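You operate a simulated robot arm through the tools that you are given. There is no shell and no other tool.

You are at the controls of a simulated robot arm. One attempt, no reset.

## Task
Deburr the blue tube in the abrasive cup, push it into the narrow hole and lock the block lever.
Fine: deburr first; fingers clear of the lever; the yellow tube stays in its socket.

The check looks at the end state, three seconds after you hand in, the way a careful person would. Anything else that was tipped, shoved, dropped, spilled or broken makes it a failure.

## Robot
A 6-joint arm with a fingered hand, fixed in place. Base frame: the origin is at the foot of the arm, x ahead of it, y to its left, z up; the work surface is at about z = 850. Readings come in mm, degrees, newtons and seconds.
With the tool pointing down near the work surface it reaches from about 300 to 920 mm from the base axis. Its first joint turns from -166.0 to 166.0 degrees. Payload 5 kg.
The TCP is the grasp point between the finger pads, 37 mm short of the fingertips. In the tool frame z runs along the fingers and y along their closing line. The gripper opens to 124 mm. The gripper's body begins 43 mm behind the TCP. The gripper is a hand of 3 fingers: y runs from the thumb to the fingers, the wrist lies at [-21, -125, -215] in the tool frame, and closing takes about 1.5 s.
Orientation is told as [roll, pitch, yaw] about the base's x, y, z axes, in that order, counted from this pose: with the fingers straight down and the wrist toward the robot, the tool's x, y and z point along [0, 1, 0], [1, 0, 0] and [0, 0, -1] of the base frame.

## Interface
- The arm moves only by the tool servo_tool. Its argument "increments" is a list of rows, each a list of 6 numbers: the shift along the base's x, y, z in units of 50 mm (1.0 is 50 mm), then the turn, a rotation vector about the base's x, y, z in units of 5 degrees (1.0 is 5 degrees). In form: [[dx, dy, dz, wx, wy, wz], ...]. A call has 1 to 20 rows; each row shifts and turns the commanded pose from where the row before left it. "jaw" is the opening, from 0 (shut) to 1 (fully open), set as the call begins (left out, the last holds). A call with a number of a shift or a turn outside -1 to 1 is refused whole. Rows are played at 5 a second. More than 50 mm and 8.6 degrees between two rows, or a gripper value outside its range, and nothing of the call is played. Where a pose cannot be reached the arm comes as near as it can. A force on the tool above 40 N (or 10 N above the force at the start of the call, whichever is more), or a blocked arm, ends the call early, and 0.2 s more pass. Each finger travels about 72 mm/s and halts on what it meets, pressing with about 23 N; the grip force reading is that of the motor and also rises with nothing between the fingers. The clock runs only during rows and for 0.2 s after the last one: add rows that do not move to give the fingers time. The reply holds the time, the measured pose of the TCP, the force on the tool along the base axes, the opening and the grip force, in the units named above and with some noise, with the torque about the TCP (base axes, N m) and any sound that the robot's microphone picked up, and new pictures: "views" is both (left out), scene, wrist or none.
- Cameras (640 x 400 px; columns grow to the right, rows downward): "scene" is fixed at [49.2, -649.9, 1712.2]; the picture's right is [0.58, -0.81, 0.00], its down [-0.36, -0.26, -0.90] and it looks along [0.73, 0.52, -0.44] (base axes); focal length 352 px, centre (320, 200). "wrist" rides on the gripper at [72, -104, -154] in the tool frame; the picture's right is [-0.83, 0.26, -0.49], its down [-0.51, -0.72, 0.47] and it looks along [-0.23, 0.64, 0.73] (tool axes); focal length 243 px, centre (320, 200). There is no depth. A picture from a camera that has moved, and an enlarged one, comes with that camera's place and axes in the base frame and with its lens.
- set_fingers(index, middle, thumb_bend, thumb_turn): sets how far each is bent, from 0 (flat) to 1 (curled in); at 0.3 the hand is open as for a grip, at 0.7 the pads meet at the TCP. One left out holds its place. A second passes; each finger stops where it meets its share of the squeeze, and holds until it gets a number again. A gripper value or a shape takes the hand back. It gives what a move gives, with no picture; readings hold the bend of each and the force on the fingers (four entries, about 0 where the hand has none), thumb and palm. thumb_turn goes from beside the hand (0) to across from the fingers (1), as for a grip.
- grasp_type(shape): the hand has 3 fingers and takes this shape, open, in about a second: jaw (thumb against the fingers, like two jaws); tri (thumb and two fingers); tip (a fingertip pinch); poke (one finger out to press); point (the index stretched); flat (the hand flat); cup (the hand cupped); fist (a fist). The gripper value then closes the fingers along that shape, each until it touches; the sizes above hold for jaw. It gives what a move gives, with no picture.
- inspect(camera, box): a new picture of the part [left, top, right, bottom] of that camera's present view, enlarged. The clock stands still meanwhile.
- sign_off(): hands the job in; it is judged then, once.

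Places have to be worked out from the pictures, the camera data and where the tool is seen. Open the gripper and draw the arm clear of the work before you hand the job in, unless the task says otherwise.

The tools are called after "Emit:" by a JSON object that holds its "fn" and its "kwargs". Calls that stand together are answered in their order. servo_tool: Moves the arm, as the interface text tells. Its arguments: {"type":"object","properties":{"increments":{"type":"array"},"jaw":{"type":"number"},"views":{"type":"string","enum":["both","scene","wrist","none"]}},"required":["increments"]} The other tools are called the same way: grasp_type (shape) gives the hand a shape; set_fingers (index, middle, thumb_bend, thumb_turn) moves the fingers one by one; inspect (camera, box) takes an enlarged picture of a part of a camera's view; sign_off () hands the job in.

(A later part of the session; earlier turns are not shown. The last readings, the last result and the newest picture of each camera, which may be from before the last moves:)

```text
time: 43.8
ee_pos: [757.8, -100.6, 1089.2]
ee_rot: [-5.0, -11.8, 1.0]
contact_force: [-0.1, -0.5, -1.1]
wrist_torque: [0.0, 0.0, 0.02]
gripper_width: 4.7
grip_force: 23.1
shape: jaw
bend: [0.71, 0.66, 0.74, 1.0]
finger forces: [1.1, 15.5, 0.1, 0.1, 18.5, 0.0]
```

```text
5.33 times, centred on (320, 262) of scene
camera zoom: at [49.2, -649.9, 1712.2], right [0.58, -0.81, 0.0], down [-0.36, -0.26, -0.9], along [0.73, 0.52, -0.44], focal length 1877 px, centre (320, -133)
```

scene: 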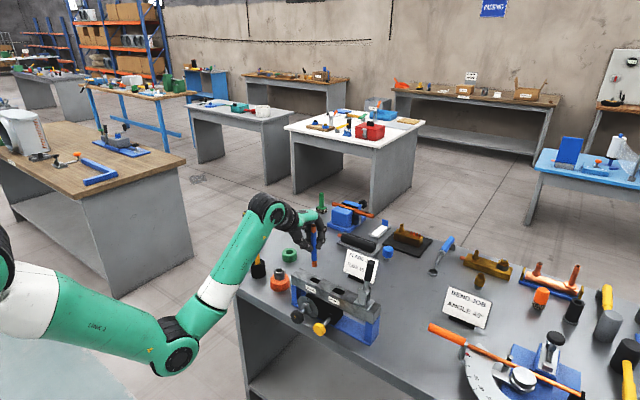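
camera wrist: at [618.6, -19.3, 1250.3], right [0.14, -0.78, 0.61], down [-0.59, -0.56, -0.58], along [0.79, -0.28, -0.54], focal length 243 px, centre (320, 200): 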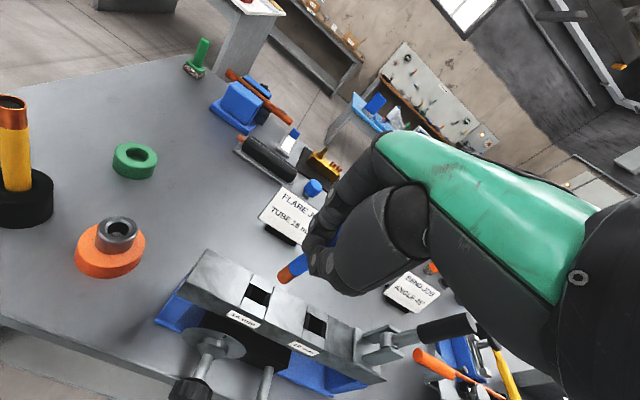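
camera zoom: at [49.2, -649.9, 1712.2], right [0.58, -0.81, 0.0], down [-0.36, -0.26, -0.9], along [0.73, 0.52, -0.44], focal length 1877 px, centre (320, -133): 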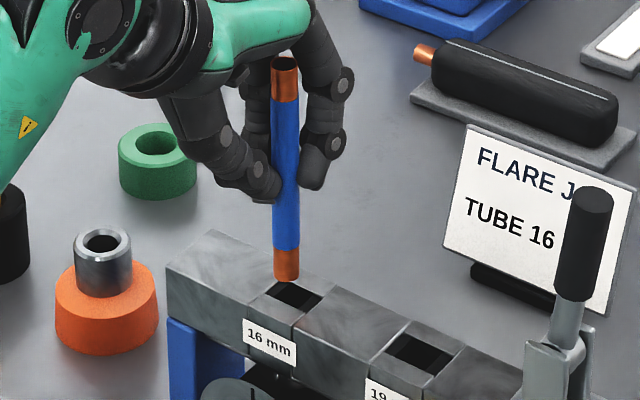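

The tube is now upright in the scene view and its end is a few mm above the block. I zoom into both views to compare the tube end with the hole corners precisely.

Emit:
{"fn": "inspect", "kwargs": {"camera": "scene", "box": [304, 262, 332, 292]}}

Emit:
{"fn": "inspect", "kwargs": {"camera": "wrist", "box": [255, 255, 315, 305]}}

```text
13.33 times, centred on (318, 277) of scene
camera zoom: at [49.2, -649.9, 1712.2], right [0.58, -0.81, 0.0], down [-0.36, -0.26, -0.9], along [0.73, 0.52, -0.44], focal length 4693 px, centre (347, -827)
```

zoom: 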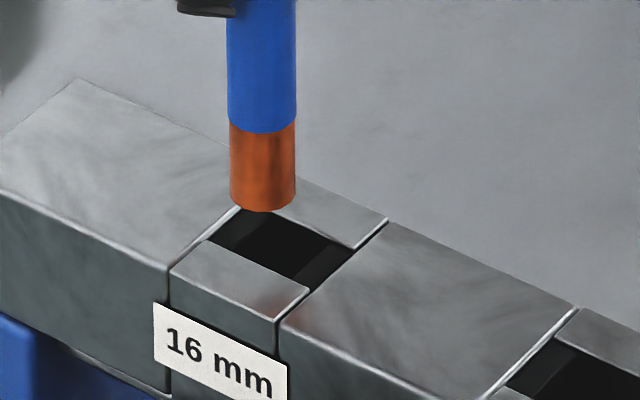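

```text
8.00 times, centred on (285, 280) of wrist
camera zoom: at [624.5, -15.8, 1211.2], right [0.15, -0.78, 0.6], down [-0.61, -0.56, -0.56], along [0.78, -0.28, -0.56], focal length 1941 px, centre (600, -440)
```

zoom: 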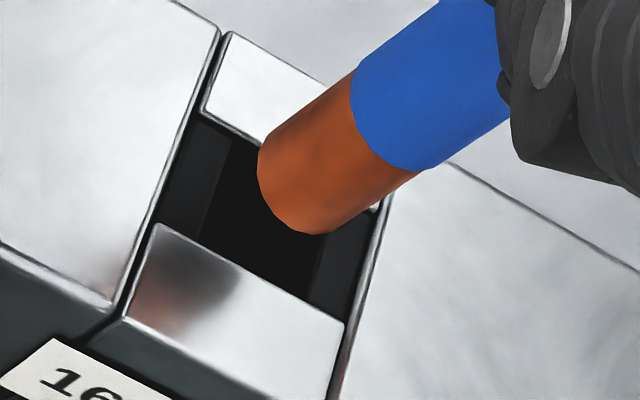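

Refined triangulation: hole centre ≈ (776.3, -109.9), block top ≈ 972.5, tube end ≈ (773.6, -106.3, 988.3), tube vertical within ~0.5°. I shift (+2.7, -3.6) mm, lower 11 mm and recheck before entering.

Emit:
{"fn": "servo_tool", "kwargs": {"increments": [[0.054, -0.072, 0, 0, 0, 0], [0, 0, -0.11, 0, 0, 0], [0, 0, -0.11, 0, 0, 0], [0, 0, 0, 0, 0, 0], [0, 0, 0, 0, 0, 0]], "views": "none"}}

Emit:
{"fn": "inspect", "kwargs": {"camera": "scene", "box": [304, 262, 332, 292]}}

Emit:
{"fn": "inspect", "kwargs": {"camera": "wrist", "box": [255, 250, 325, 310]}}

```text
time: 45.0
ee_pos: [760.8, -103.0, 1077.4]
ee_rot: [-5.0, -11.7, 1.0]
contact_force: [-0.6, -0.4, -1.0]
wrist_torque: [-0.05, 0.01, 0.01]
gripper_width: 4.4
grip_force: 23.3
shape: jaw
bend: [0.71, 0.66, 0.74, 1.0]
finger forces: [1.1, 15.5, 0.1, 0.0, 18.6, 0.0]
```

```text
13.33 times, centred on (318, 277) of scene
camera zoom: at [49.2, -649.9, 1712.2], right [0.58, -0.81, 0.0], down [-0.36, -0.26, -0.9], along [0.73, 0.52, -0.44], focal length 4693 px, centre (347, -827)
```

zoom: 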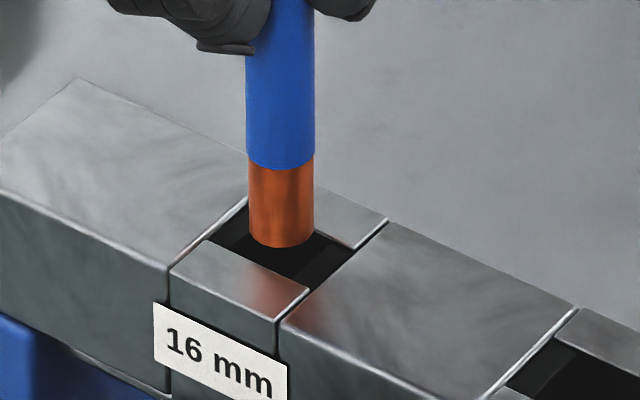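

```text
6.67 times, centred on (290, 280) of wrist
camera zoom: at [627.6, -19.0, 1199.9], right [0.15, -0.78, 0.6], down [-0.61, -0.56, -0.56], along [0.78, -0.28, -0.56], focal length 1618 px, centre (520, -333)
```

zoom: 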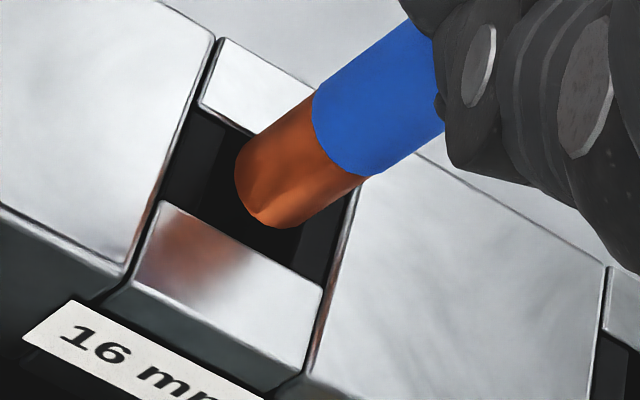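

The tube end (≈(776.9, -109.8, 977.5)) is now within about half a millimetre of the hole centre. I lower it gently 12 mm and check force.

Emit:
{"fn": "servo_tool", "kwargs": {"increments": [[0, 0, -0.06, 0, 0, 0], [0, 0, -0.06, 0, 0, 0], [0, 0, -0.06, 0, 0, 0], [0, 0, -0.06, 0, 0, 0], [0, 0, 0, 0, 0, 0]], "views": "none"}}

Emit:
{"fn": "inspect", "kwargs": {"camera": "scene", "box": [304, 262, 332, 292]}}

Emit:
{"fn": "inspect", "kwargs": {"camera": "wrist", "box": [255, 250, 325, 310]}}

```text
time: 46.2
ee_pos: [761.6, -103.7, 1067.4]
ee_rot: [-5.0, -11.7, 1.0]
contact_force: [-0.2, 0.2, 0.2]
wrist_torque: [0.04, 0.02, 0.03]
gripper_width: 4.5
grip_force: 23.2
shape: jaw
bend: [0.71, 0.66, 0.74, 1.0]
finger forces: [1.0, 15.5, 0.1, 0.0, 18.8, 0.0]
```

```text
13.33 times, centred on (318, 277) of scene
camera zoom: at [49.2, -649.9, 1712.2], right [0.58, -0.81, 0.0], down [-0.36, -0.26, -0.9], along [0.73, 0.52, -0.44], focal length 4693 px, centre (347, -827)
```

zoom: 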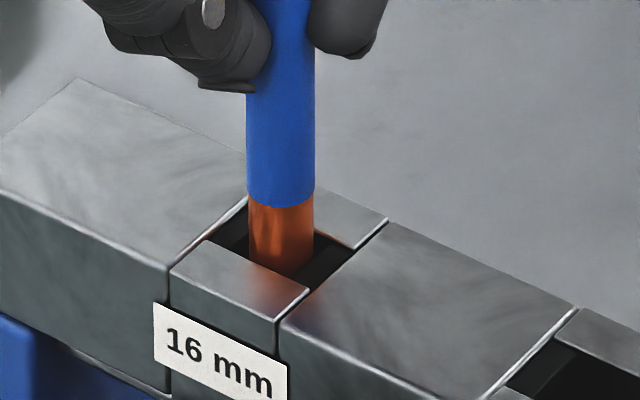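

```text
6.67 times, centred on (290, 280) of wrist
camera zoom: at [628.4, -18.6, 1188.3], right [0.15, -0.78, 0.6], down [-0.61, -0.56, -0.56], along [0.78, -0.28, -0.56], focal length 1618 px, centre (520, -333)
```

zoom: 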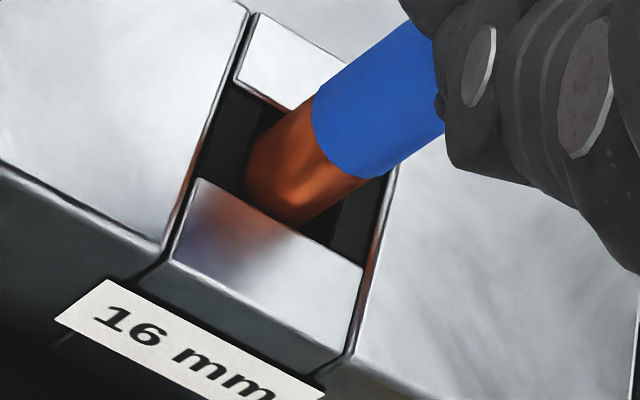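

The end is inside the 16 mm hole with no force. I continue down another 15 mm in small steps.

Emit:
{"fn": "servo_tool", "kwargs": {"increments": [[0, 0, -0.06, 0, 0, 0], [0, 0, -0.06, 0, 0, 0], [0, 0, -0.06, 0, 0, 0], [0, 0, -0.06, 0, 0, 0], [0, 0, -0.06, 0, 0, 0], [0, 0, 0, 0, 0, 0]], "views": "none"}}

Emit:
{"fn": "inspect", "kwargs": {"camera": "scene", "box": [295, 225, 345, 300]}}

Emit:
{"fn": "inspect", "kwargs": {"camera": "wrist", "box": [255, 240, 345, 310]}}

```text
time: 47.6
ee_pos: [761.9, -102.7, 1050.3]
ee_rot: [-5.0, -11.7, 1.1]
contact_force: [-0.6, 0.0, -0.4]
wrist_torque: [-0.03, 0.05, 0.0]
gripper_width: 4.5
grip_force: 22.9
shape: jaw
bend: [0.71, 0.66, 0.74, 1.0]
finger forces: [1.1, 15.5, 0.0, 0.0, 18.8, 0.0]
```

```text
5.33 times, centred on (320, 262) of scene
camera zoom: at [49.2, -649.9, 1712.2], right [0.58, -0.81, 0.0], down [-0.36, -0.26, -0.9], along [0.73, 0.52, -0.44], focal length 1877 px, centre (320, -133)
```

zoom: 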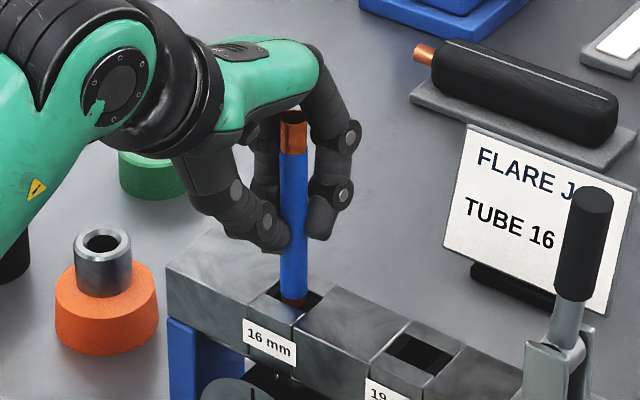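

```text
5.71 times, centred on (300, 275) of wrist
camera zoom: at [628.4, -18.8, 1173.7], right [0.16, -0.78, 0.6], down [-0.61, -0.56, -0.56], along [0.78, -0.28, -0.56], focal length 1386 px, centre (434, -229)
```

zoom: 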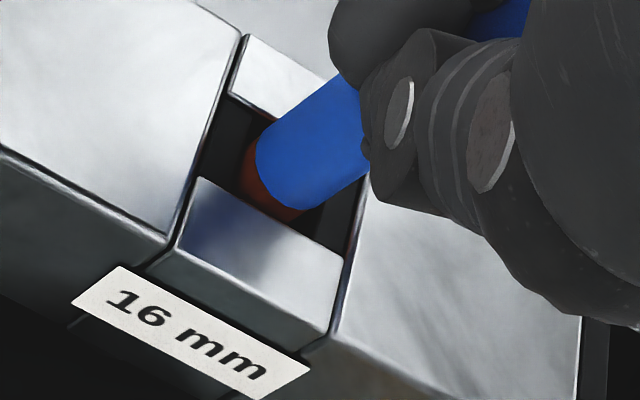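

Still free of force. I continue down another 15 mm, watching finger clearance to the block top.

Emit:
{"fn": "servo_tool", "kwargs": {"increments": [[0, 0, -0.06, 0, 0, 0], [0, 0, -0.06, 0, 0, 0], [0, 0, -0.06, 0, 0, 0], [0, 0, -0.06, 0, 0, 0], [0, 0, -0.06, 0, 0, 0], [0, 0, 0, 0, 0, 0]], "views": "none"}}

Emit:
{"fn": "inspect", "kwargs": {"camera": "scene", "box": [295, 225, 345, 300]}}

Emit:
{"fn": "inspect", "kwargs": {"camera": "wrist", "box": [255, 230, 365, 330]}}

```text
time: 49.0
ee_pos: [762.1, -104.2, 1036.3]
ee_rot: [-5.0, -11.8, 0.9]
contact_force: [0.2, -0.2, -0.5]
wrist_torque: [0.0, 0.01, -0.01]
gripper_width: 4.3
grip_force: 23.2
shape: jaw
bend: [0.71, 0.66, 0.74, 1.0]
finger forces: [1.2, 15.3, 0.1, 0.1, 18.8, 0.0]
```

```text
5.33 times, centred on (320, 262) of scene
camera zoom: at [49.2, -649.9, 1712.2], right [0.58, -0.81, 0.0], down [-0.36, -0.26, -0.9], along [0.73, 0.52, -0.44], focal length 1877 px, centre (320, -133)
```

zoom: 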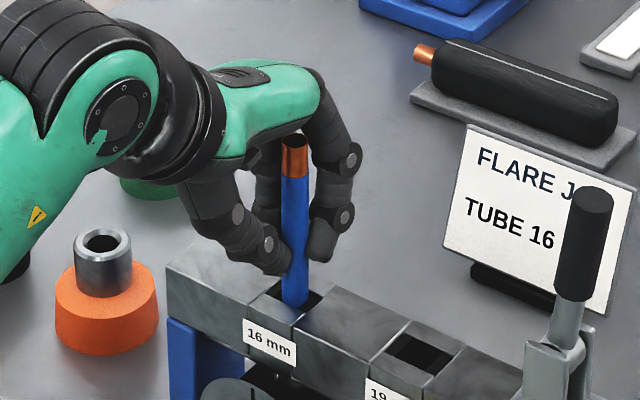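

```text
4.00 times, centred on (310, 280) of wrist
camera zoom: at [628.4, -19.6, 1157.9], right [0.15, -0.78, 0.6], down [-0.61, -0.56, -0.56], along [0.78, -0.28, -0.56], focal length 970 px, centre (360, -120)
```

zoom: 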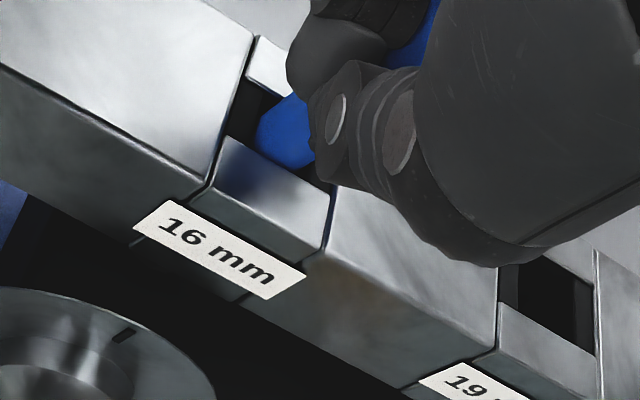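

37 mm in and still free. I go another 12 mm down, keeping fingertips above the block top.

Emit:
{"fn": "servo_tool", "kwargs": {"increments": [[0, 0, -0.06, 0, 0, 0], [0, 0, -0.06, 0, 0, 0], [0, 0, -0.06, 0, 0, 0], [0, 0, -0.06, 0, 0, 0], [0, 0, 0, 0, 0, 0]], "views": "none"}}

Emit:
{"fn": "inspect", "kwargs": {"camera": "scene", "box": [295, 225, 345, 300]}}

Emit:
{"fn": "inspect", "kwargs": {"camera": "wrist", "box": [235, 220, 365, 330]}}

```text
time: 50.2
ee_pos: [762.7, -101.6, 1024.4]
ee_rot: [-5.0, -12.0, 1.1]
contact_force: [-0.3, 1.2, 14.2]
wrist_torque: [-0.07, -0.16, 0.01]
gripper_width: 4.9
grip_force: 23.4
shape: jaw
bend: [0.71, 0.66, 0.74, 1.0]
finger forces: [1.2, 16.1, 0.0, 0.1, 21.0, 0.0]
```

```text
5.33 times, centred on (320, 262) of scene
camera zoom: at [49.2, -649.9, 1712.2], right [0.58, -0.81, 0.0], down [-0.36, -0.26, -0.9], along [0.73, 0.52, -0.44], focal length 1877 px, centre (320, -133)
```

zoom: 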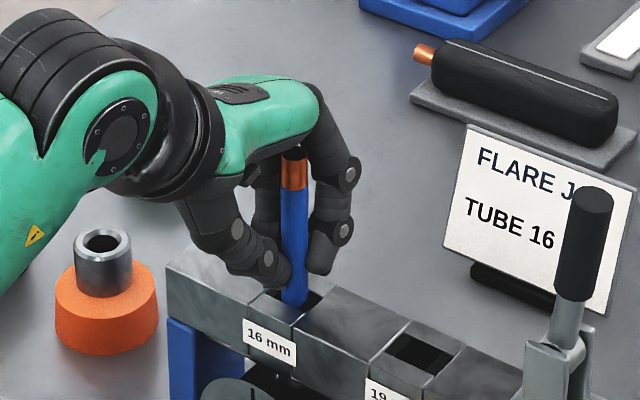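

```text
3.64 times, centred on (300, 275) of wrist
camera zoom: at [628.0, -18.9, 1146.8], right [0.15, -0.78, 0.61], down [-0.61, -0.56, -0.57], along [0.78, -0.28, -0.56], focal length 882 px, centre (393, -73)
```

zoom: 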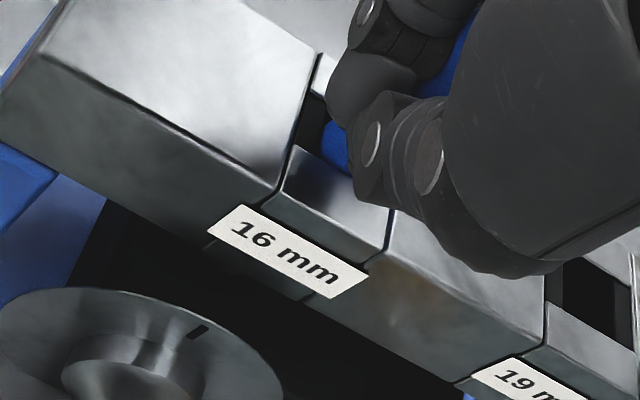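

At z≈1024 the tube meets a firm stop (14 N, torque consistent with the tube axis), about 49 mm deep in the narrow hole. I ease 1 mm off the press, then open the hand to release it.

Emit:
{"fn": "servo_tool", "kwargs": {"increments": [[0, 0, 0.02, 0, 0, 0], [0, 0, 0, 0, 0, 0]], "views": "none"}}

Emit:
{"fn": "servo_tool", "kwargs": {"increments": [[0, 0, 0, 0, 0, 0], [0, 0, 0, 0, 0, 0], [0, 0, 0, 0, 0, 0], [0, 0, 0, 0, 0, 0], [0, 0, 0, 0, 0, 0], [0, 0, 0, 0, 0, 0], [0, 0, 0, 0, 0, 0]], "jaw": 0.75, "views": "both"}}

Emit:
{"fn": "inspect", "kwargs": {"camera": "scene", "box": [285, 215, 355, 310]}}

Emit:
{"fn": "inspect", "kwargs": {"camera": "wrist", "box": [220, 170, 400, 330]}}

```text
time: 50.8
ee_pos: [761.4, -103.2, 1024.7]
ee_rot: [-5.0, -11.8, 1.0]
contact_force: [1.4, 0.2, 13.7]
wrist_torque: [-0.13, -0.19, 0.0]
gripper_width: 4.6
grip_force: 23.1
shape: jaw
bend: [0.71, 0.65, 0.74, 1.0]
finger forces: [1.8, 16.6, 0.1, 0.0, 20.8, 0.0]
```

```text
time: 52.4
ee_pos: [762.1, -102.5, 1024.6]
ee_rot: [-5.0, -11.8, 1.0]
contact_force: [1.0, 0.8, -0.6]
wrist_torque: [0.01, 0.02, -0.01]
gripper_width: 92.9
grip_force: 0.0
shape: jaw
bend: [0.27, 0.36, 0.55, 0.99]
finger forces: [0.0, 0.1, 0.0, 0.0, 0.0, 0.0]
camera wrist: at [628.0, -18.6, 1146.8], right [0.15, -0.78, 0.6], down [-0.61, -0.56, -0.56], along [0.78, -0.28, -0.56], focal length 243 px, centre (320, 200)
```

scene: 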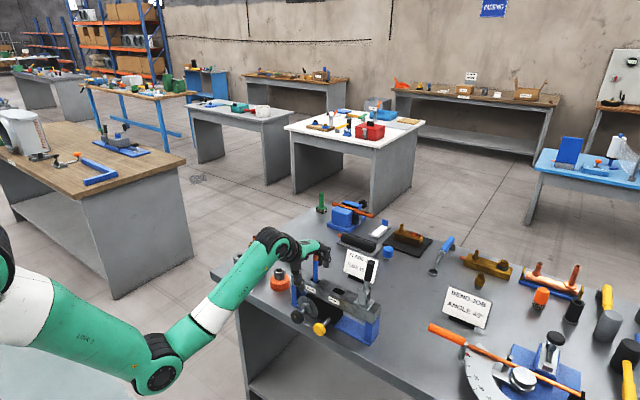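
wrist: 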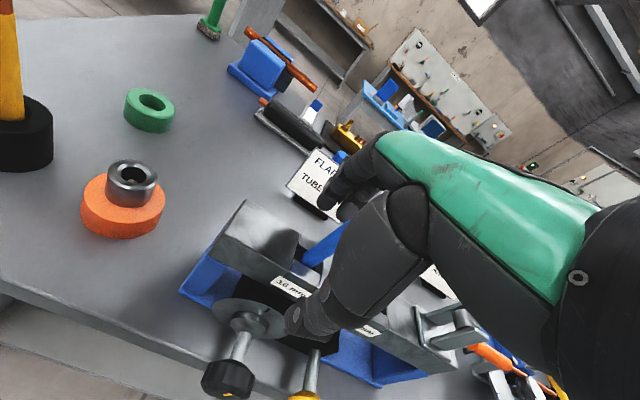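

```text
4.21 times, centred on (320, 262) of scene
camera zoom: at [49.2, -649.9, 1712.2], right [0.58, -0.81, 0.0], down [-0.36, -0.26, -0.9], along [0.73, 0.52, -0.44], focal length 1482 px, centre (320, -63)
```

zoom: 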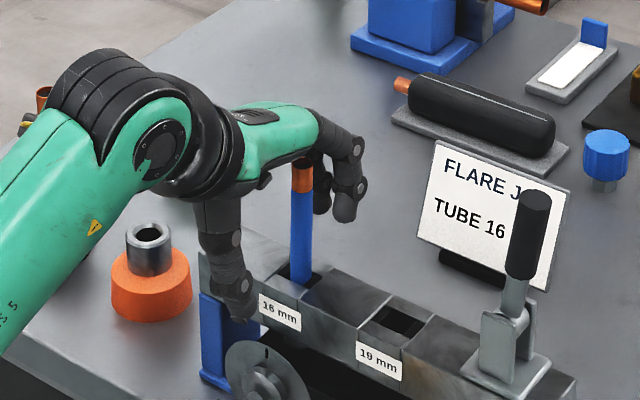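

```text
2.50 times, centred on (310, 250) of wrist
camera zoom: at [628.0, -18.6, 1146.8], right [0.15, -0.78, 0.6], down [-0.61, -0.56, -0.56], along [0.78, -0.28, -0.56], focal length 606 px, centre (345, 75)
```

zoom: 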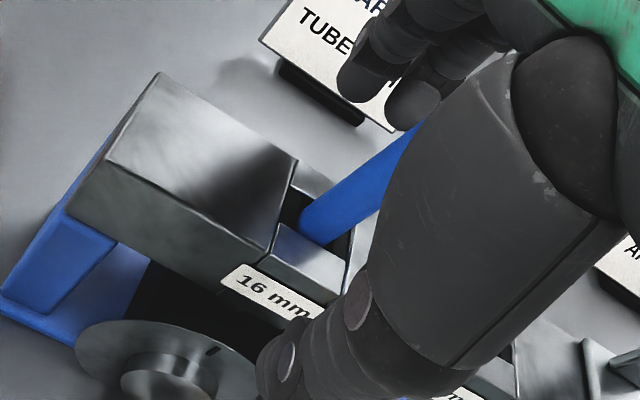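

The tube stands upright by itself in the 16 mm hole and the fingers are clear of it. I lift the hand straight up away from it.

Emit:
{"fn": "servo_tool", "kwargs": {"increments": [[0, 0, 0.2, 0, 0, 0], [0, 0, 0.3, 0, 0, 0], [0, 0, 0.4, 0, 0, 0], [0, 0, 0.6, 0, 0, 0], [0, 0, 0.8, 0, 0, 0], [0, 0, 0.9, 0, 0, 0], [0, 0, 0.6, 0, 0, 0], [0, 0, 0, 0, 0, 0]], "views": "both"}}

Emit:
{"fn": "inspect", "kwargs": {"camera": "scene", "box": [285, 215, 395, 345]}}

Emit:
{"fn": "inspect", "kwargs": {"camera": "wrist", "box": [200, 200, 400, 350]}}

```text
time: 54.2
ee_pos: [760.8, -103.6, 1215.5]
ee_rot: [-5.0, -11.8, 1.0]
contact_force: [0.5, -0.2, 0.3]
wrist_torque: [0.03, -0.02, 0.01]
gripper_width: 92.9
grip_force: 0.0
shape: jaw
bend: [0.27, 0.36, 0.55, 0.99]
finger forces: [0.0, 0.0, 0.0, 0.1, 0.0, 0.0]
camera wrist: at [626.9, -19.2, 1337.6], right [0.15, -0.78, 0.6], down [-0.61, -0.56, -0.56], along [0.78, -0.28, -0.56], focal length 243 px, centre (320, 200)
```

scene: 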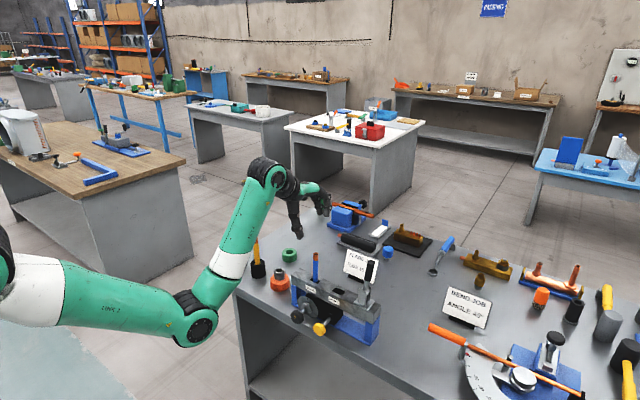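
wrist: 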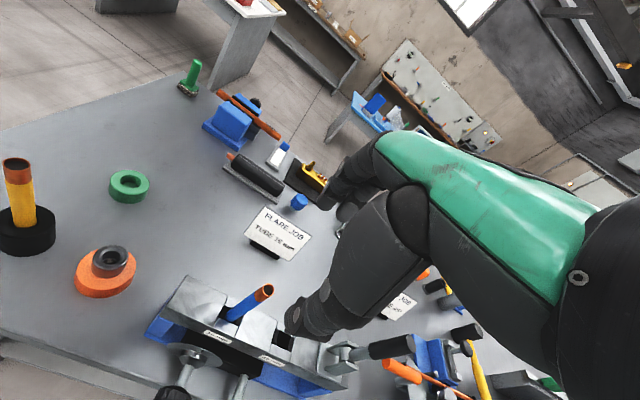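

```text
3.08 times, centred on (340, 280) of scene
camera zoom: at [49.2, -649.9, 1712.2], right [0.58, -0.81, 0.0], down [-0.36, -0.26, -0.9], along [0.73, 0.52, -0.44], focal length 1083 px, centre (258, -46)
```

zoom: 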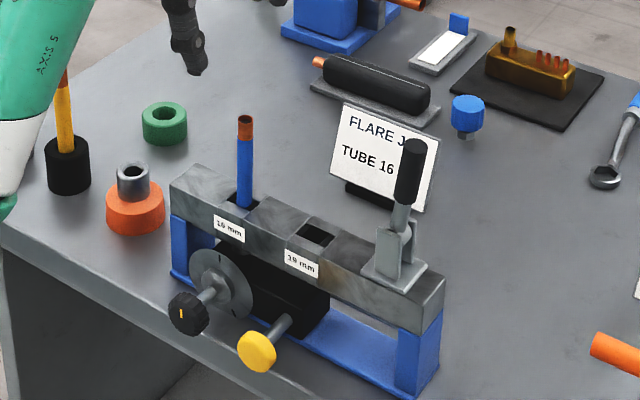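

```text
2.67 times, centred on (300, 275) of wrist
camera zoom: at [626.9, -19.2, 1337.6], right [0.15, -0.78, 0.6], down [-0.61, -0.56, -0.56], along [0.78, -0.28, -0.56], focal length 647 px, centre (373, 0)
```

zoom: 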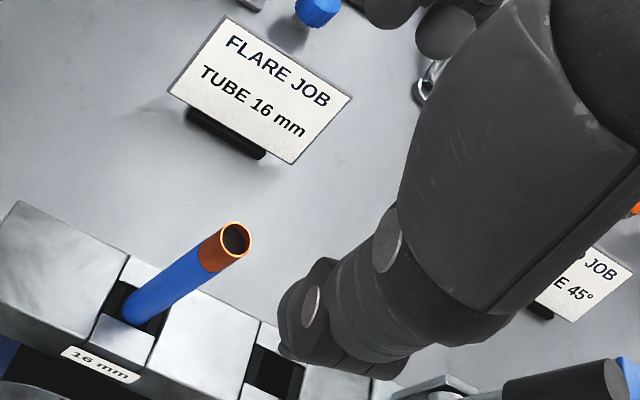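

The tube stays put in the narrow hole. Next the lever: I level the hand, close the fingers into a compact tip, and move high over to the lever's -y side (lever top ≈ (775, -301, 1127)).

Emit:
{"fn": "servo_tool", "kwargs": {"increments": [[0, 0, 0, 0, 0, -0.2], [0, 0, 0, 0, 1, 0], [0, 0, 0, 0, 1, 0], [0, 0, 0, 0, 0.36, 0], [0, 0, 0, 1, 0, 0], [0.07, -0.9, 0.2, 0, 0, 0], [0.07, -0.95, 0, 0, 0, 0], [0.07, -0.95, 0, 0, 0, 0], [0.07, -0.95, 0, 0, 0, 0], [0, -0.95, 0, 0, 0, 0], [0, -0.7, 0, 0, 0, 0], [0, 0, 0, 0, 0, 0]], "jaw": 0, "views": "both"}}

Emit:
{"fn": "inspect", "kwargs": {"camera": "scene", "box": [320, 170, 470, 320]}}

Emit:
{"fn": "inspect", "kwargs": {"camera": "wrist", "box": [150, 150, 400, 350]}}

```text
time: 56.8
ee_pos: [776.5, -373.6, 1224.5]
ee_rot: [0.0, 0.0, -0.1]
contact_force: [-0.8, 0.3, -0.4]
wrist_torque: [0.01, 0.01, 0.04]
gripper_width: 0.1
grip_force: 23.1
shape: jaw
bend: [0.7, 0.7, 0.57, 1.0]
finger forces: [0.0, 0.1, 0.0, 0.0, 0.1, 0.0]
camera wrist: at [672.2, -300.6, 1377.7], right [0.26, -0.83, 0.49], down [-0.72, -0.51, -0.47], along [0.64, -0.23, -0.73], focal length 243 px, centre (320, 200)
```

scene: 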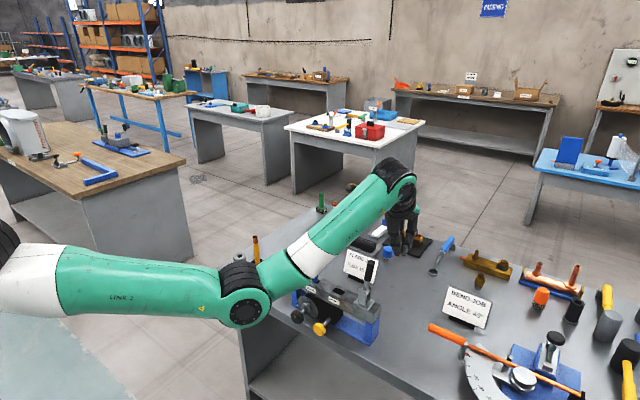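
wrist: 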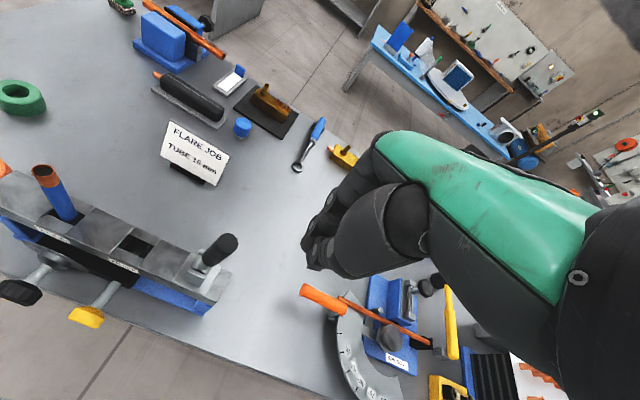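

```text
2.67 times, centred on (395, 245) of scene
camera zoom: at [49.2, -649.9, 1712.2], right [0.58, -0.81, 0.0], down [-0.36, -0.26, -0.9], along [0.73, 0.52, -0.44], focal length 939 px, centre (120, 80)
```

zoom: 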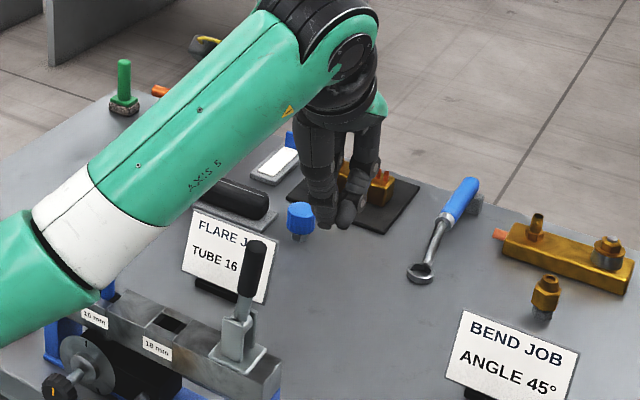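

```text
2.00 times, centred on (275, 250) of wrist
camera zoom: at [672.2, -300.6, 1377.7], right [0.26, -0.83, 0.49], down [-0.72, -0.51, -0.47], along [0.64, -0.23, -0.73], focal length 485 px, centre (410, 100)
```

zoom: 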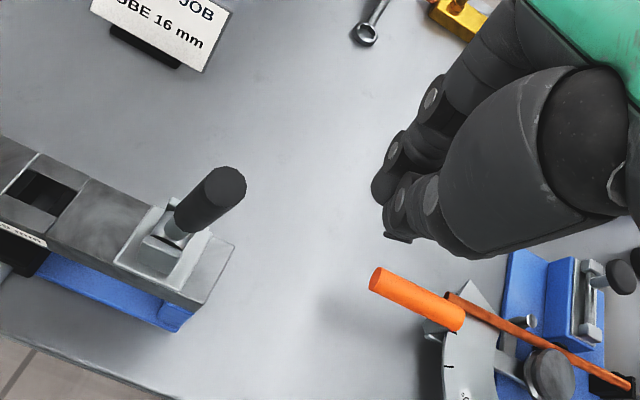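

The lever leans about 7° to -y from a pivot near (y≈-287, z≈1008). I lower the closed fingertips beside the knob on its -y side, keeping a 40 mm gap.

Emit:
{"fn": "servo_tool", "kwargs": {"increments": [[-0.14, 0, -0.5, 0, 0, 0], [0, 0, -0.8, 0, 0, 0], [0, 0, -0.8, 0, 0, 0], [0, 0, 0, 0, 0, 0]], "views": "both"}}

Emit:
{"fn": "inspect", "kwargs": {"camera": "scene", "box": [340, 220, 420, 330]}}

Emit:
{"fn": "inspect", "kwargs": {"camera": "wrist", "box": [180, 180, 380, 340]}}

```text
time: 57.8
ee_pos: [766.7, -372.3, 1119.3]
ee_rot: [0.1, 0.1, 0.0]
contact_force: [-0.1, 0.8, -0.3]
wrist_torque: [0.0, 0.03, -0.01]
gripper_width: 0.2
grip_force: 22.5
shape: jaw
bend: [0.7, 0.7, 0.57, 1.0]
finger forces: [0.0, 0.1, 0.1, 0.0, 0.0, 0.0]
camera wrist: at [663.3, -299.3, 1272.9], right [0.26, -0.83, 0.49], down [-0.72, -0.51, -0.47], along [0.64, -0.23, -0.73], focal length 243 px, centre (320, 200)
```

scene: 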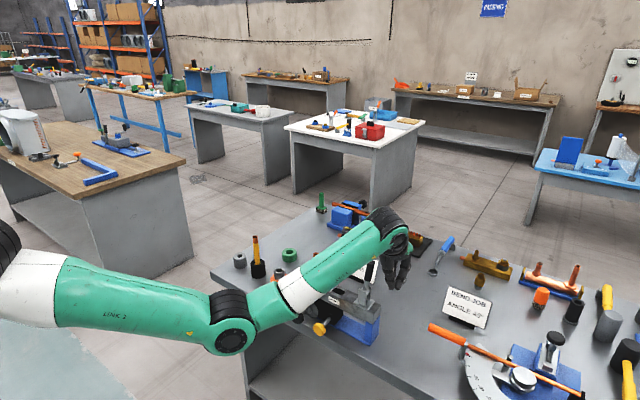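
wrist: 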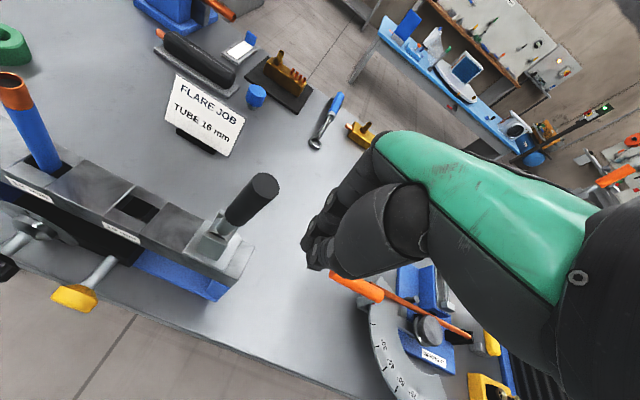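

```text
3.64 times, centred on (380, 275) of scene
camera zoom: at [49.2, -649.9, 1712.2], right [0.58, -0.81, 0.0], down [-0.36, -0.26, -0.9], along [0.73, 0.52, -0.44], focal length 1280 px, centre (102, -73)
```

zoom: 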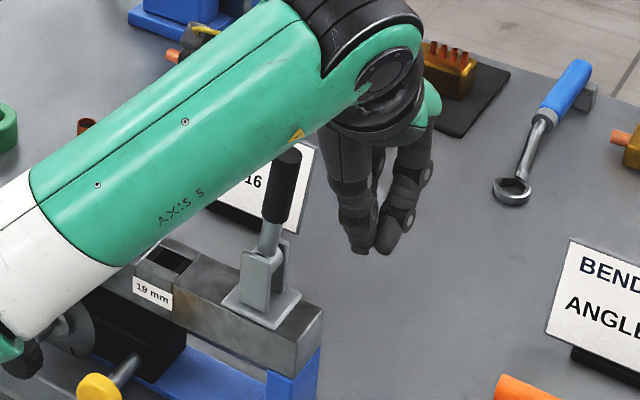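

```text
2.50 times, centred on (280, 260) of wrist
camera zoom: at [663.3, -299.3, 1272.9], right [0.26, -0.83, 0.49], down [-0.72, -0.51, -0.47], along [0.64, -0.23, -0.73], focal length 606 px, centre (420, 50)
```

zoom: 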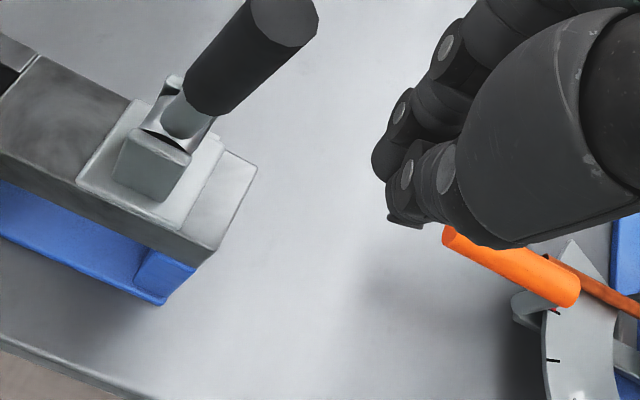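

The fingertips are beside the knob. I advance slowly toward +y until contact, a few millimetres at a time.

Emit:
{"fn": "servo_tool", "kwargs": {"increments": [[0.04, 0.25, 0, 0, 0, 0], [0, 0.25, 0, 0, 0, 0], [0, 0.2, 0, 0, 0, 0], [0, 0.1, 0, 0, 0, 0], [0, 0.1, 0, 0, 0, 0], [0, 0, 0, 0, 0, 0]], "views": "both"}}

Emit:
{"fn": "inspect", "kwargs": {"camera": "scene", "box": [340, 220, 420, 330]}}

Emit:
{"fn": "inspect", "kwargs": {"camera": "wrist", "box": [180, 180, 380, 340]}}

```text
time: 59.2
ee_pos: [769.9, -328.4, 1120.3]
ee_rot: [-0.2, -0.1, -0.1]
contact_force: [1.4, -12.7, 0.7]
wrist_torque: [0.04, 0.02, -0.16]
gripper_width: 0.0
grip_force: 22.7
shape: jaw
bend: [0.7, 0.7, 0.57, 1.0]
finger forces: [11.2, 0.0, 0.1, 0.0, 0.0, 0.1]
camera wrist: at [666.1, -255.7, 1273.8], right [0.26, -0.83, 0.49], down [-0.72, -0.51, -0.47], along [0.64, -0.23, -0.73], focal length 243 px, centre (320, 200)
```

scene: 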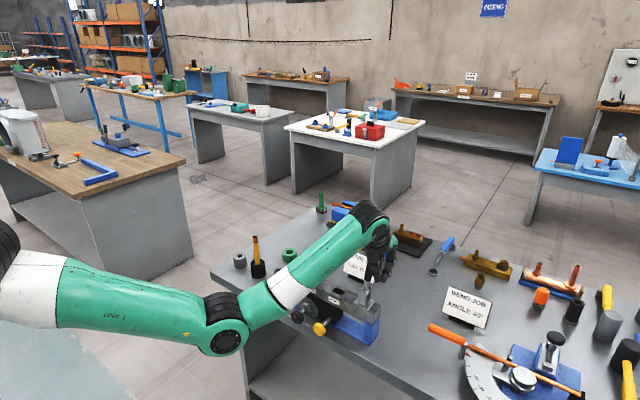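
wrist: 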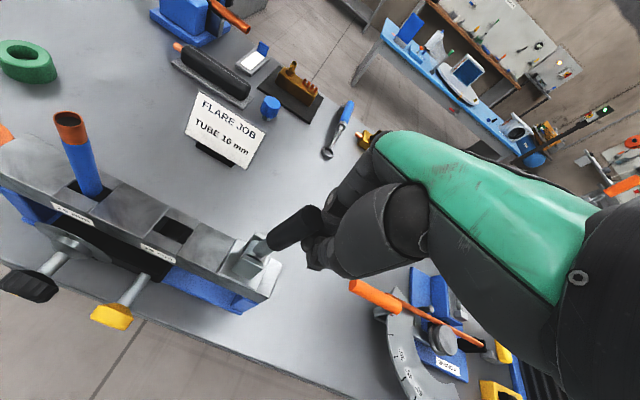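

```text
3.64 times, centred on (380, 275) of scene
camera zoom: at [49.2, -649.9, 1712.2], right [0.58, -0.81, 0.0], down [-0.36, -0.26, -0.9], along [0.73, 0.52, -0.44], focal length 1280 px, centre (102, -73)
```

zoom: 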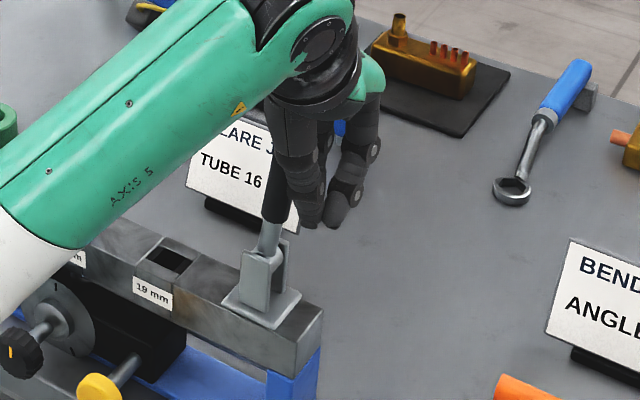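

```text
2.50 times, centred on (280, 260) of wrist
camera zoom: at [666.1, -255.7, 1273.8], right [0.26, -0.83, 0.49], down [-0.72, -0.51, -0.47], along [0.64, -0.23, -0.73], focal length 606 px, centre (420, 50)
```

zoom: 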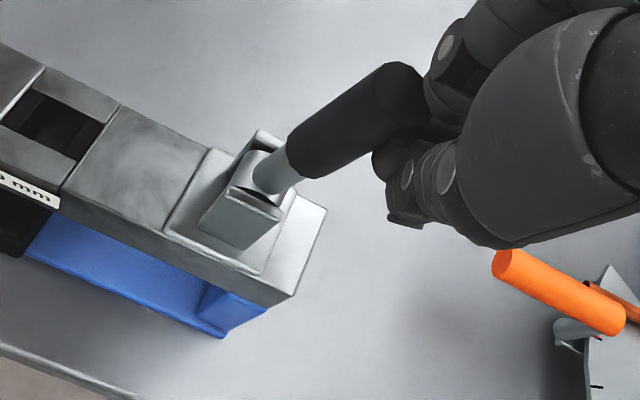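

Contact with the knob at the expected place: 12.7 N and the lever has not moved yet. I push 2 mm more to see whether it yields or sits against a stop on this side.

Emit:
{"fn": "servo_tool", "kwargs": {"increments": [[0, 0.02, 0, 0, 0, 0], [0, 0.02, 0, 0, 0, 0], [0, 0, 0, 0, 0, 0]], "views": "none"}}

Emit:
{"fn": "inspect", "kwargs": {"camera": "wrist", "box": [180, 180, 380, 340]}}

```text
time: 60.0
ee_pos: [770.9, -328.2, 1120.8]
ee_rot: [0.0, 0.0, -0.1]
contact_force: [2.3, -25.6, 3.0]
wrist_torque: [0.1, -0.02, -0.27]
gripper_width: 0.0
grip_force: 23.3
shape: jaw
bend: [0.7, 0.7, 0.56, 1.0]
finger forces: [22.1, 0.1, 0.0, 0.0, 0.0, 0.1]
```

```text
2.50 times, centred on (280, 260) of wrist
camera zoom: at [666.4, -254.2, 1273.6], right [0.26, -0.83, 0.49], down [-0.72, -0.51, -0.47], along [0.64, -0.23, -0.73], focal length 606 px, centre (420, 50)
```

zoom: 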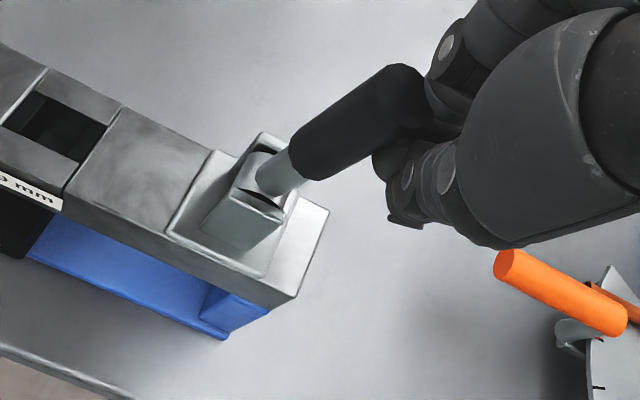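

Pushing to +y is rigid (25 N with no motion), so the lever is against its stop on this side; it must swing down toward -y. I back off, lift over the knob, and come down on its +y side.

Emit:
{"fn": "servo_tool", "kwargs": {"increments": [[0, -0.3, 0, 0, 0, 0], [0, -0.3, 0.3, 0, 0, 0], [0, 0, 0.9, 0, 0, 0], [0, 0, 0.9, 0, 0, 0], [0, 0.9, 0, 0, 0, 0], [0, 0.9, 0, 0, 0, 0], [0, 0.9, 0, 0, 0, 0], [0, 0, -0.9, 0, 0, 0], [0, 0, -0.9, 0, 0, 0], [0, 0, -0.3, 0, 0, 0], [0, 0, 0, 0, 0, 0]], "views": "both"}}

Emit:
{"fn": "inspect", "kwargs": {"camera": "scene", "box": [320, 210, 410, 330]}}

Emit:
{"fn": "inspect", "kwargs": {"camera": "wrist", "box": [180, 180, 440, 390]}}

```text
time: 62.4
ee_pos: [771.4, -221.0, 1120.2]
ee_rot: [0.0, 0.0, 0.0]
contact_force: [-0.5, 0.5, 0.5]
wrist_torque: [0.0, 0.01, 0.0]
gripper_width: 0.0
grip_force: 23.0
shape: jaw
bend: [0.7, 0.7, 0.57, 1.0]
finger forces: [0.1, 0.0, 0.0, 0.0, 0.0, 0.0]
camera wrist: at [666.9, -147.3, 1274.0], right [0.26, -0.83, 0.49], down [-0.72, -0.51, -0.47], along [0.64, -0.23, -0.73], focal length 243 px, centre (320, 200)
```

scene: 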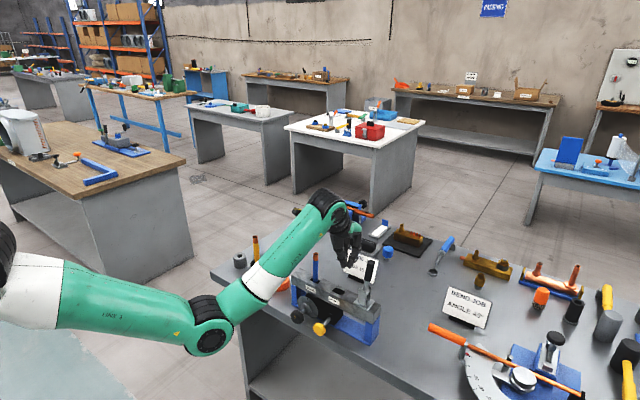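
wrist: 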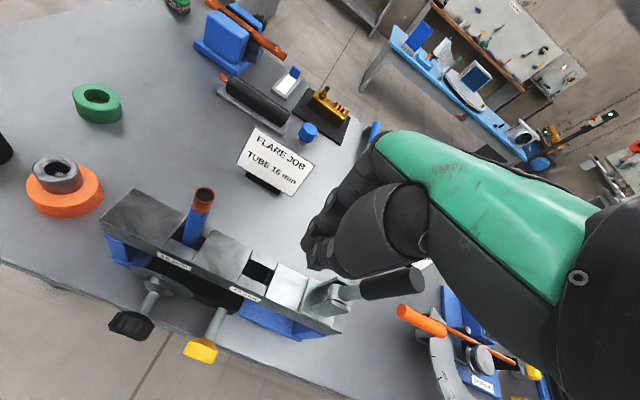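

```text
3.33 times, centred on (365, 270) of scene
camera zoom: at [49.2, -649.9, 1712.2], right [0.58, -0.81, 0.0], down [-0.36, -0.26, -0.9], along [0.73, 0.52, -0.44], focal length 1173 px, centre (170, -33)
```

zoom: 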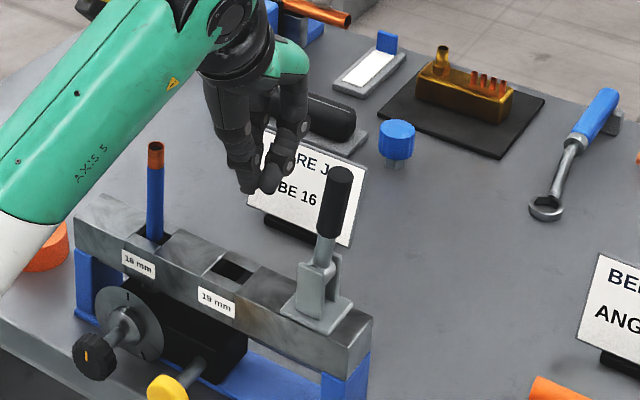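

```text
1.90 times, centred on (310, 285) of wrist
camera zoom: at [666.9, -147.3, 1274.0], right [0.26, -0.83, 0.49], down [-0.72, -0.51, -0.47], along [0.64, -0.23, -0.73], focal length 462 px, centre (339, 38)
```

zoom: 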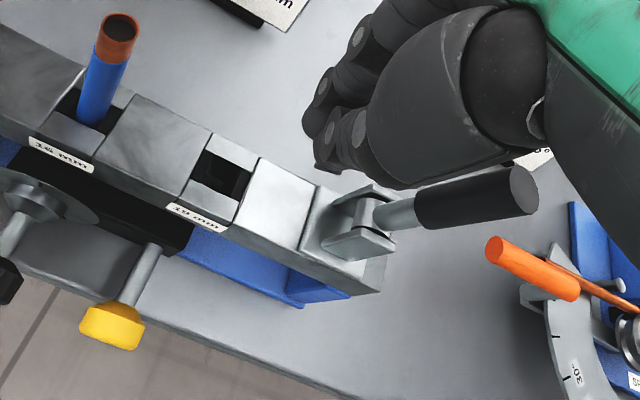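

The fingers are now on the lever's +y side. I advance gently toward -y to feel whether the lever yields this way.

Emit:
{"fn": "servo_tool", "kwargs": {"increments": [[0, -0.25, 0, 0, 0, 0], [0, -0.25, 0, 0, 0, 0], [0, -0.1, 0, 0, 0, 0], [0, -0.08, 0, 0, 0, 0], [0, -0.08, 0, 0, 0, 0], [0, 0, 0, 0, 0, 0]], "views": "none"}}

Emit:
{"fn": "inspect", "kwargs": {"camera": "scene", "box": [320, 210, 410, 330]}}

Emit:
{"fn": "inspect", "kwargs": {"camera": "wrist", "box": [180, 180, 440, 390]}}

```text
time: 63.8
ee_pos: [770.4, -258.8, 1119.1]
ee_rot: [0.0, 0.0, -0.1]
contact_force: [-1.1, -0.2, 0.4]
wrist_torque: [0.04, -0.02, 0.03]
gripper_width: 0.2
grip_force: 23.1
shape: jaw
bend: [0.7, 0.7, 0.57, 1.0]
finger forces: [0.1, 0.1, 0.0, 0.0, 0.0, 0.0]
```

```text
3.33 times, centred on (365, 270) of scene
camera zoom: at [49.2, -649.9, 1712.2], right [0.58, -0.81, 0.0], down [-0.36, -0.26, -0.9], along [0.73, 0.52, -0.44], focal length 1173 px, centre (170, -33)
```

zoom: 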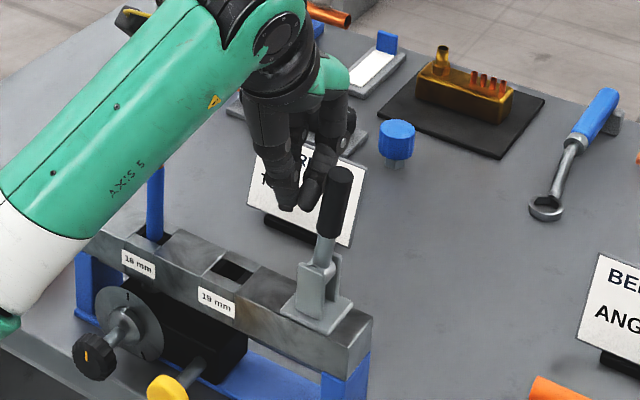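

```text
1.90 times, centred on (310, 285) of wrist
camera zoom: at [666.6, -185.8, 1273.3], right [0.26, -0.83, 0.49], down [-0.72, -0.51, -0.47], along [0.64, -0.23, -0.73], focal length 462 px, centre (339, 38)
```

zoom: 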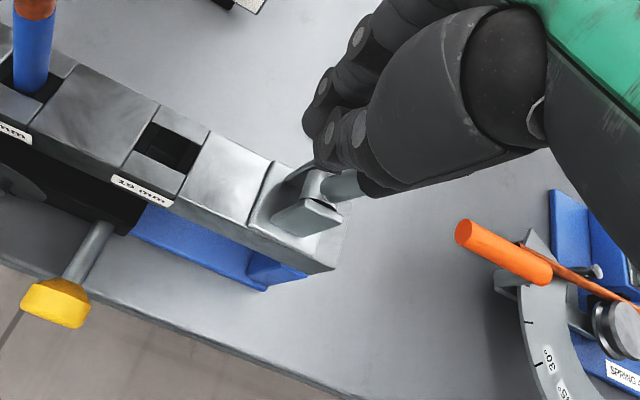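

Almost touching. I push on 10 mm more in 2 mm steps and read the force.

Emit:
{"fn": "servo_tool", "kwargs": {"increments": [[0, -0.05, 0, 0, 0, 0], [0, -0.05, 0, 0, 0, 0], [0, -0.05, 0, 0, 0, 0], [0, -0.05, 0, 0, 0, 0], [0, 0, 0, 0, 0, 0]], "views": "none"}}

Emit:
{"fn": "inspect", "kwargs": {"camera": "scene", "box": [320, 210, 410, 330]}}

```text
time: 65.0
ee_pos: [771.9, -268.8, 1121.3]
ee_rot: [0.0, 0.0, 0.0]
contact_force: [-1.3, 1.5, -0.4]
wrist_torque: [0.02, 0.01, 0.01]
gripper_width: 0.0
grip_force: 23.3
shape: jaw
bend: [0.7, 0.7, 0.57, 1.0]
finger forces: [0.0, 0.0, 0.1, 0.0, 0.0, 0.0]
```

```text
3.33 times, centred on (365, 270) of scene
camera zoom: at [49.2, -649.9, 1712.2], right [0.58, -0.81, 0.0], down [-0.36, -0.26, -0.9], along [0.73, 0.52, -0.44], focal length 1173 px, centre (170, -33)
```

zoom: 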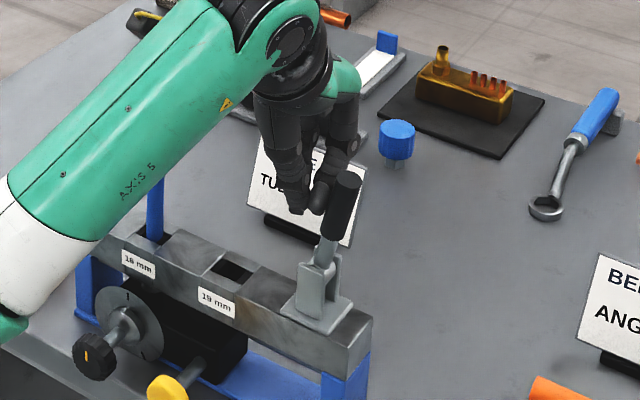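

The lever moved with almost no force toward -y, so that is its locking direction. I follow its arc with the fingertips on its upper side to about 60°.

Emit:
{"fn": "servo_tool", "kwargs": {"increments": [[0.08, -0.15, 0.2, 0, 0, 0], [0, -0.15, 0, 0, 0, 0], [0, -0.15, -0.06, 0, 0, 0], [0, -0.2, -0.12, 0, 0, 0], [0, -0.2, -0.12, 0, 0, 0], [0, -0.18, -0.16, 0, 0, 0], [0, -0.16, -0.18, 0, 0, 0], [0, 0, 0, 0, 0, 0]], "views": "both"}}

Emit:
{"fn": "inspect", "kwargs": {"camera": "scene", "box": [320, 210, 430, 340]}}

Emit:
{"fn": "inspect", "kwargs": {"camera": "wrist", "box": [180, 180, 440, 390]}}

```text
time: 66.8
ee_pos: [773.1, -327.6, 1097.8]
ee_rot: [-0.1, 0.0, 0.0]
contact_force: [-1.7, 0.7, 0.6]
wrist_torque: [0.04, 0.01, -0.02]
gripper_width: 0.1
grip_force: 23.7
shape: jaw
bend: [0.7, 0.7, 0.57, 1.0]
finger forces: [0.0, 0.1, 0.0, 0.0, 0.0, 0.0]
camera wrist: at [669.8, -255.5, 1251.7], right [0.26, -0.83, 0.49], down [-0.72, -0.51, -0.47], along [0.64, -0.23, -0.73], focal length 243 px, centre (320, 200)
```

scene: 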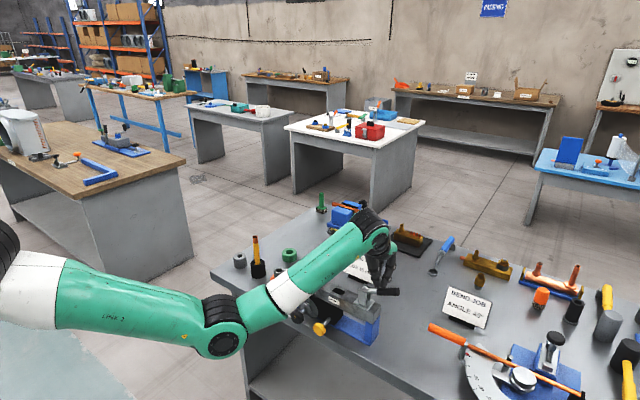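
wrist: 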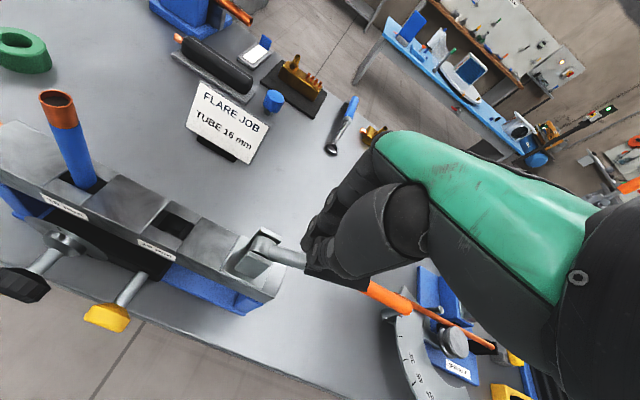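

```text
3.08 times, centred on (375, 275) of scene
camera zoom: at [49.2, -649.9, 1712.2], right [0.58, -0.81, 0.0], down [-0.36, -0.26, -0.9], along [0.73, 0.52, -0.44], focal length 1083 px, centre (151, -31)
```

zoom: 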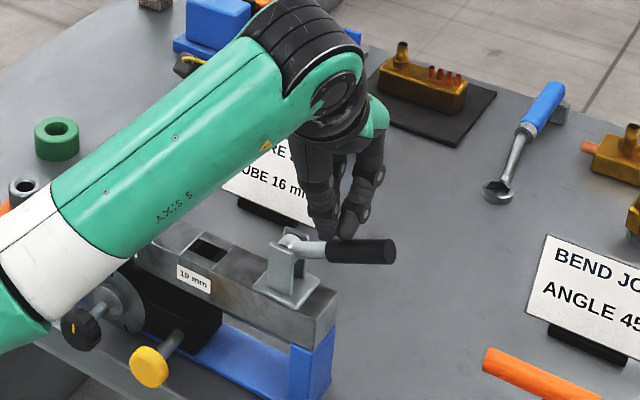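

```text
1.90 times, centred on (310, 285) of wrist
camera zoom: at [669.8, -255.5, 1251.7], right [0.26, -0.83, 0.49], down [-0.72, -0.51, -0.47], along [0.64, -0.23, -0.73], focal length 462 px, centre (339, 38)
```

zoom: 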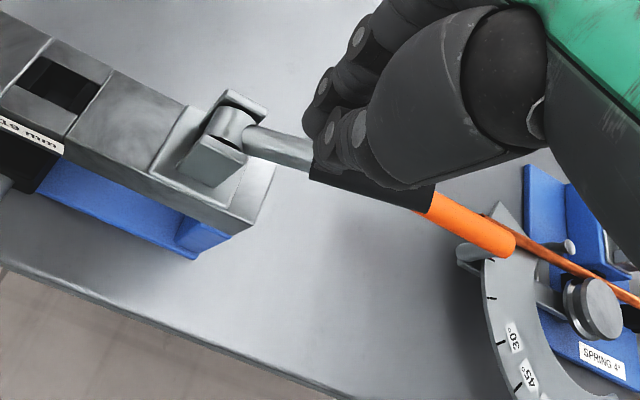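

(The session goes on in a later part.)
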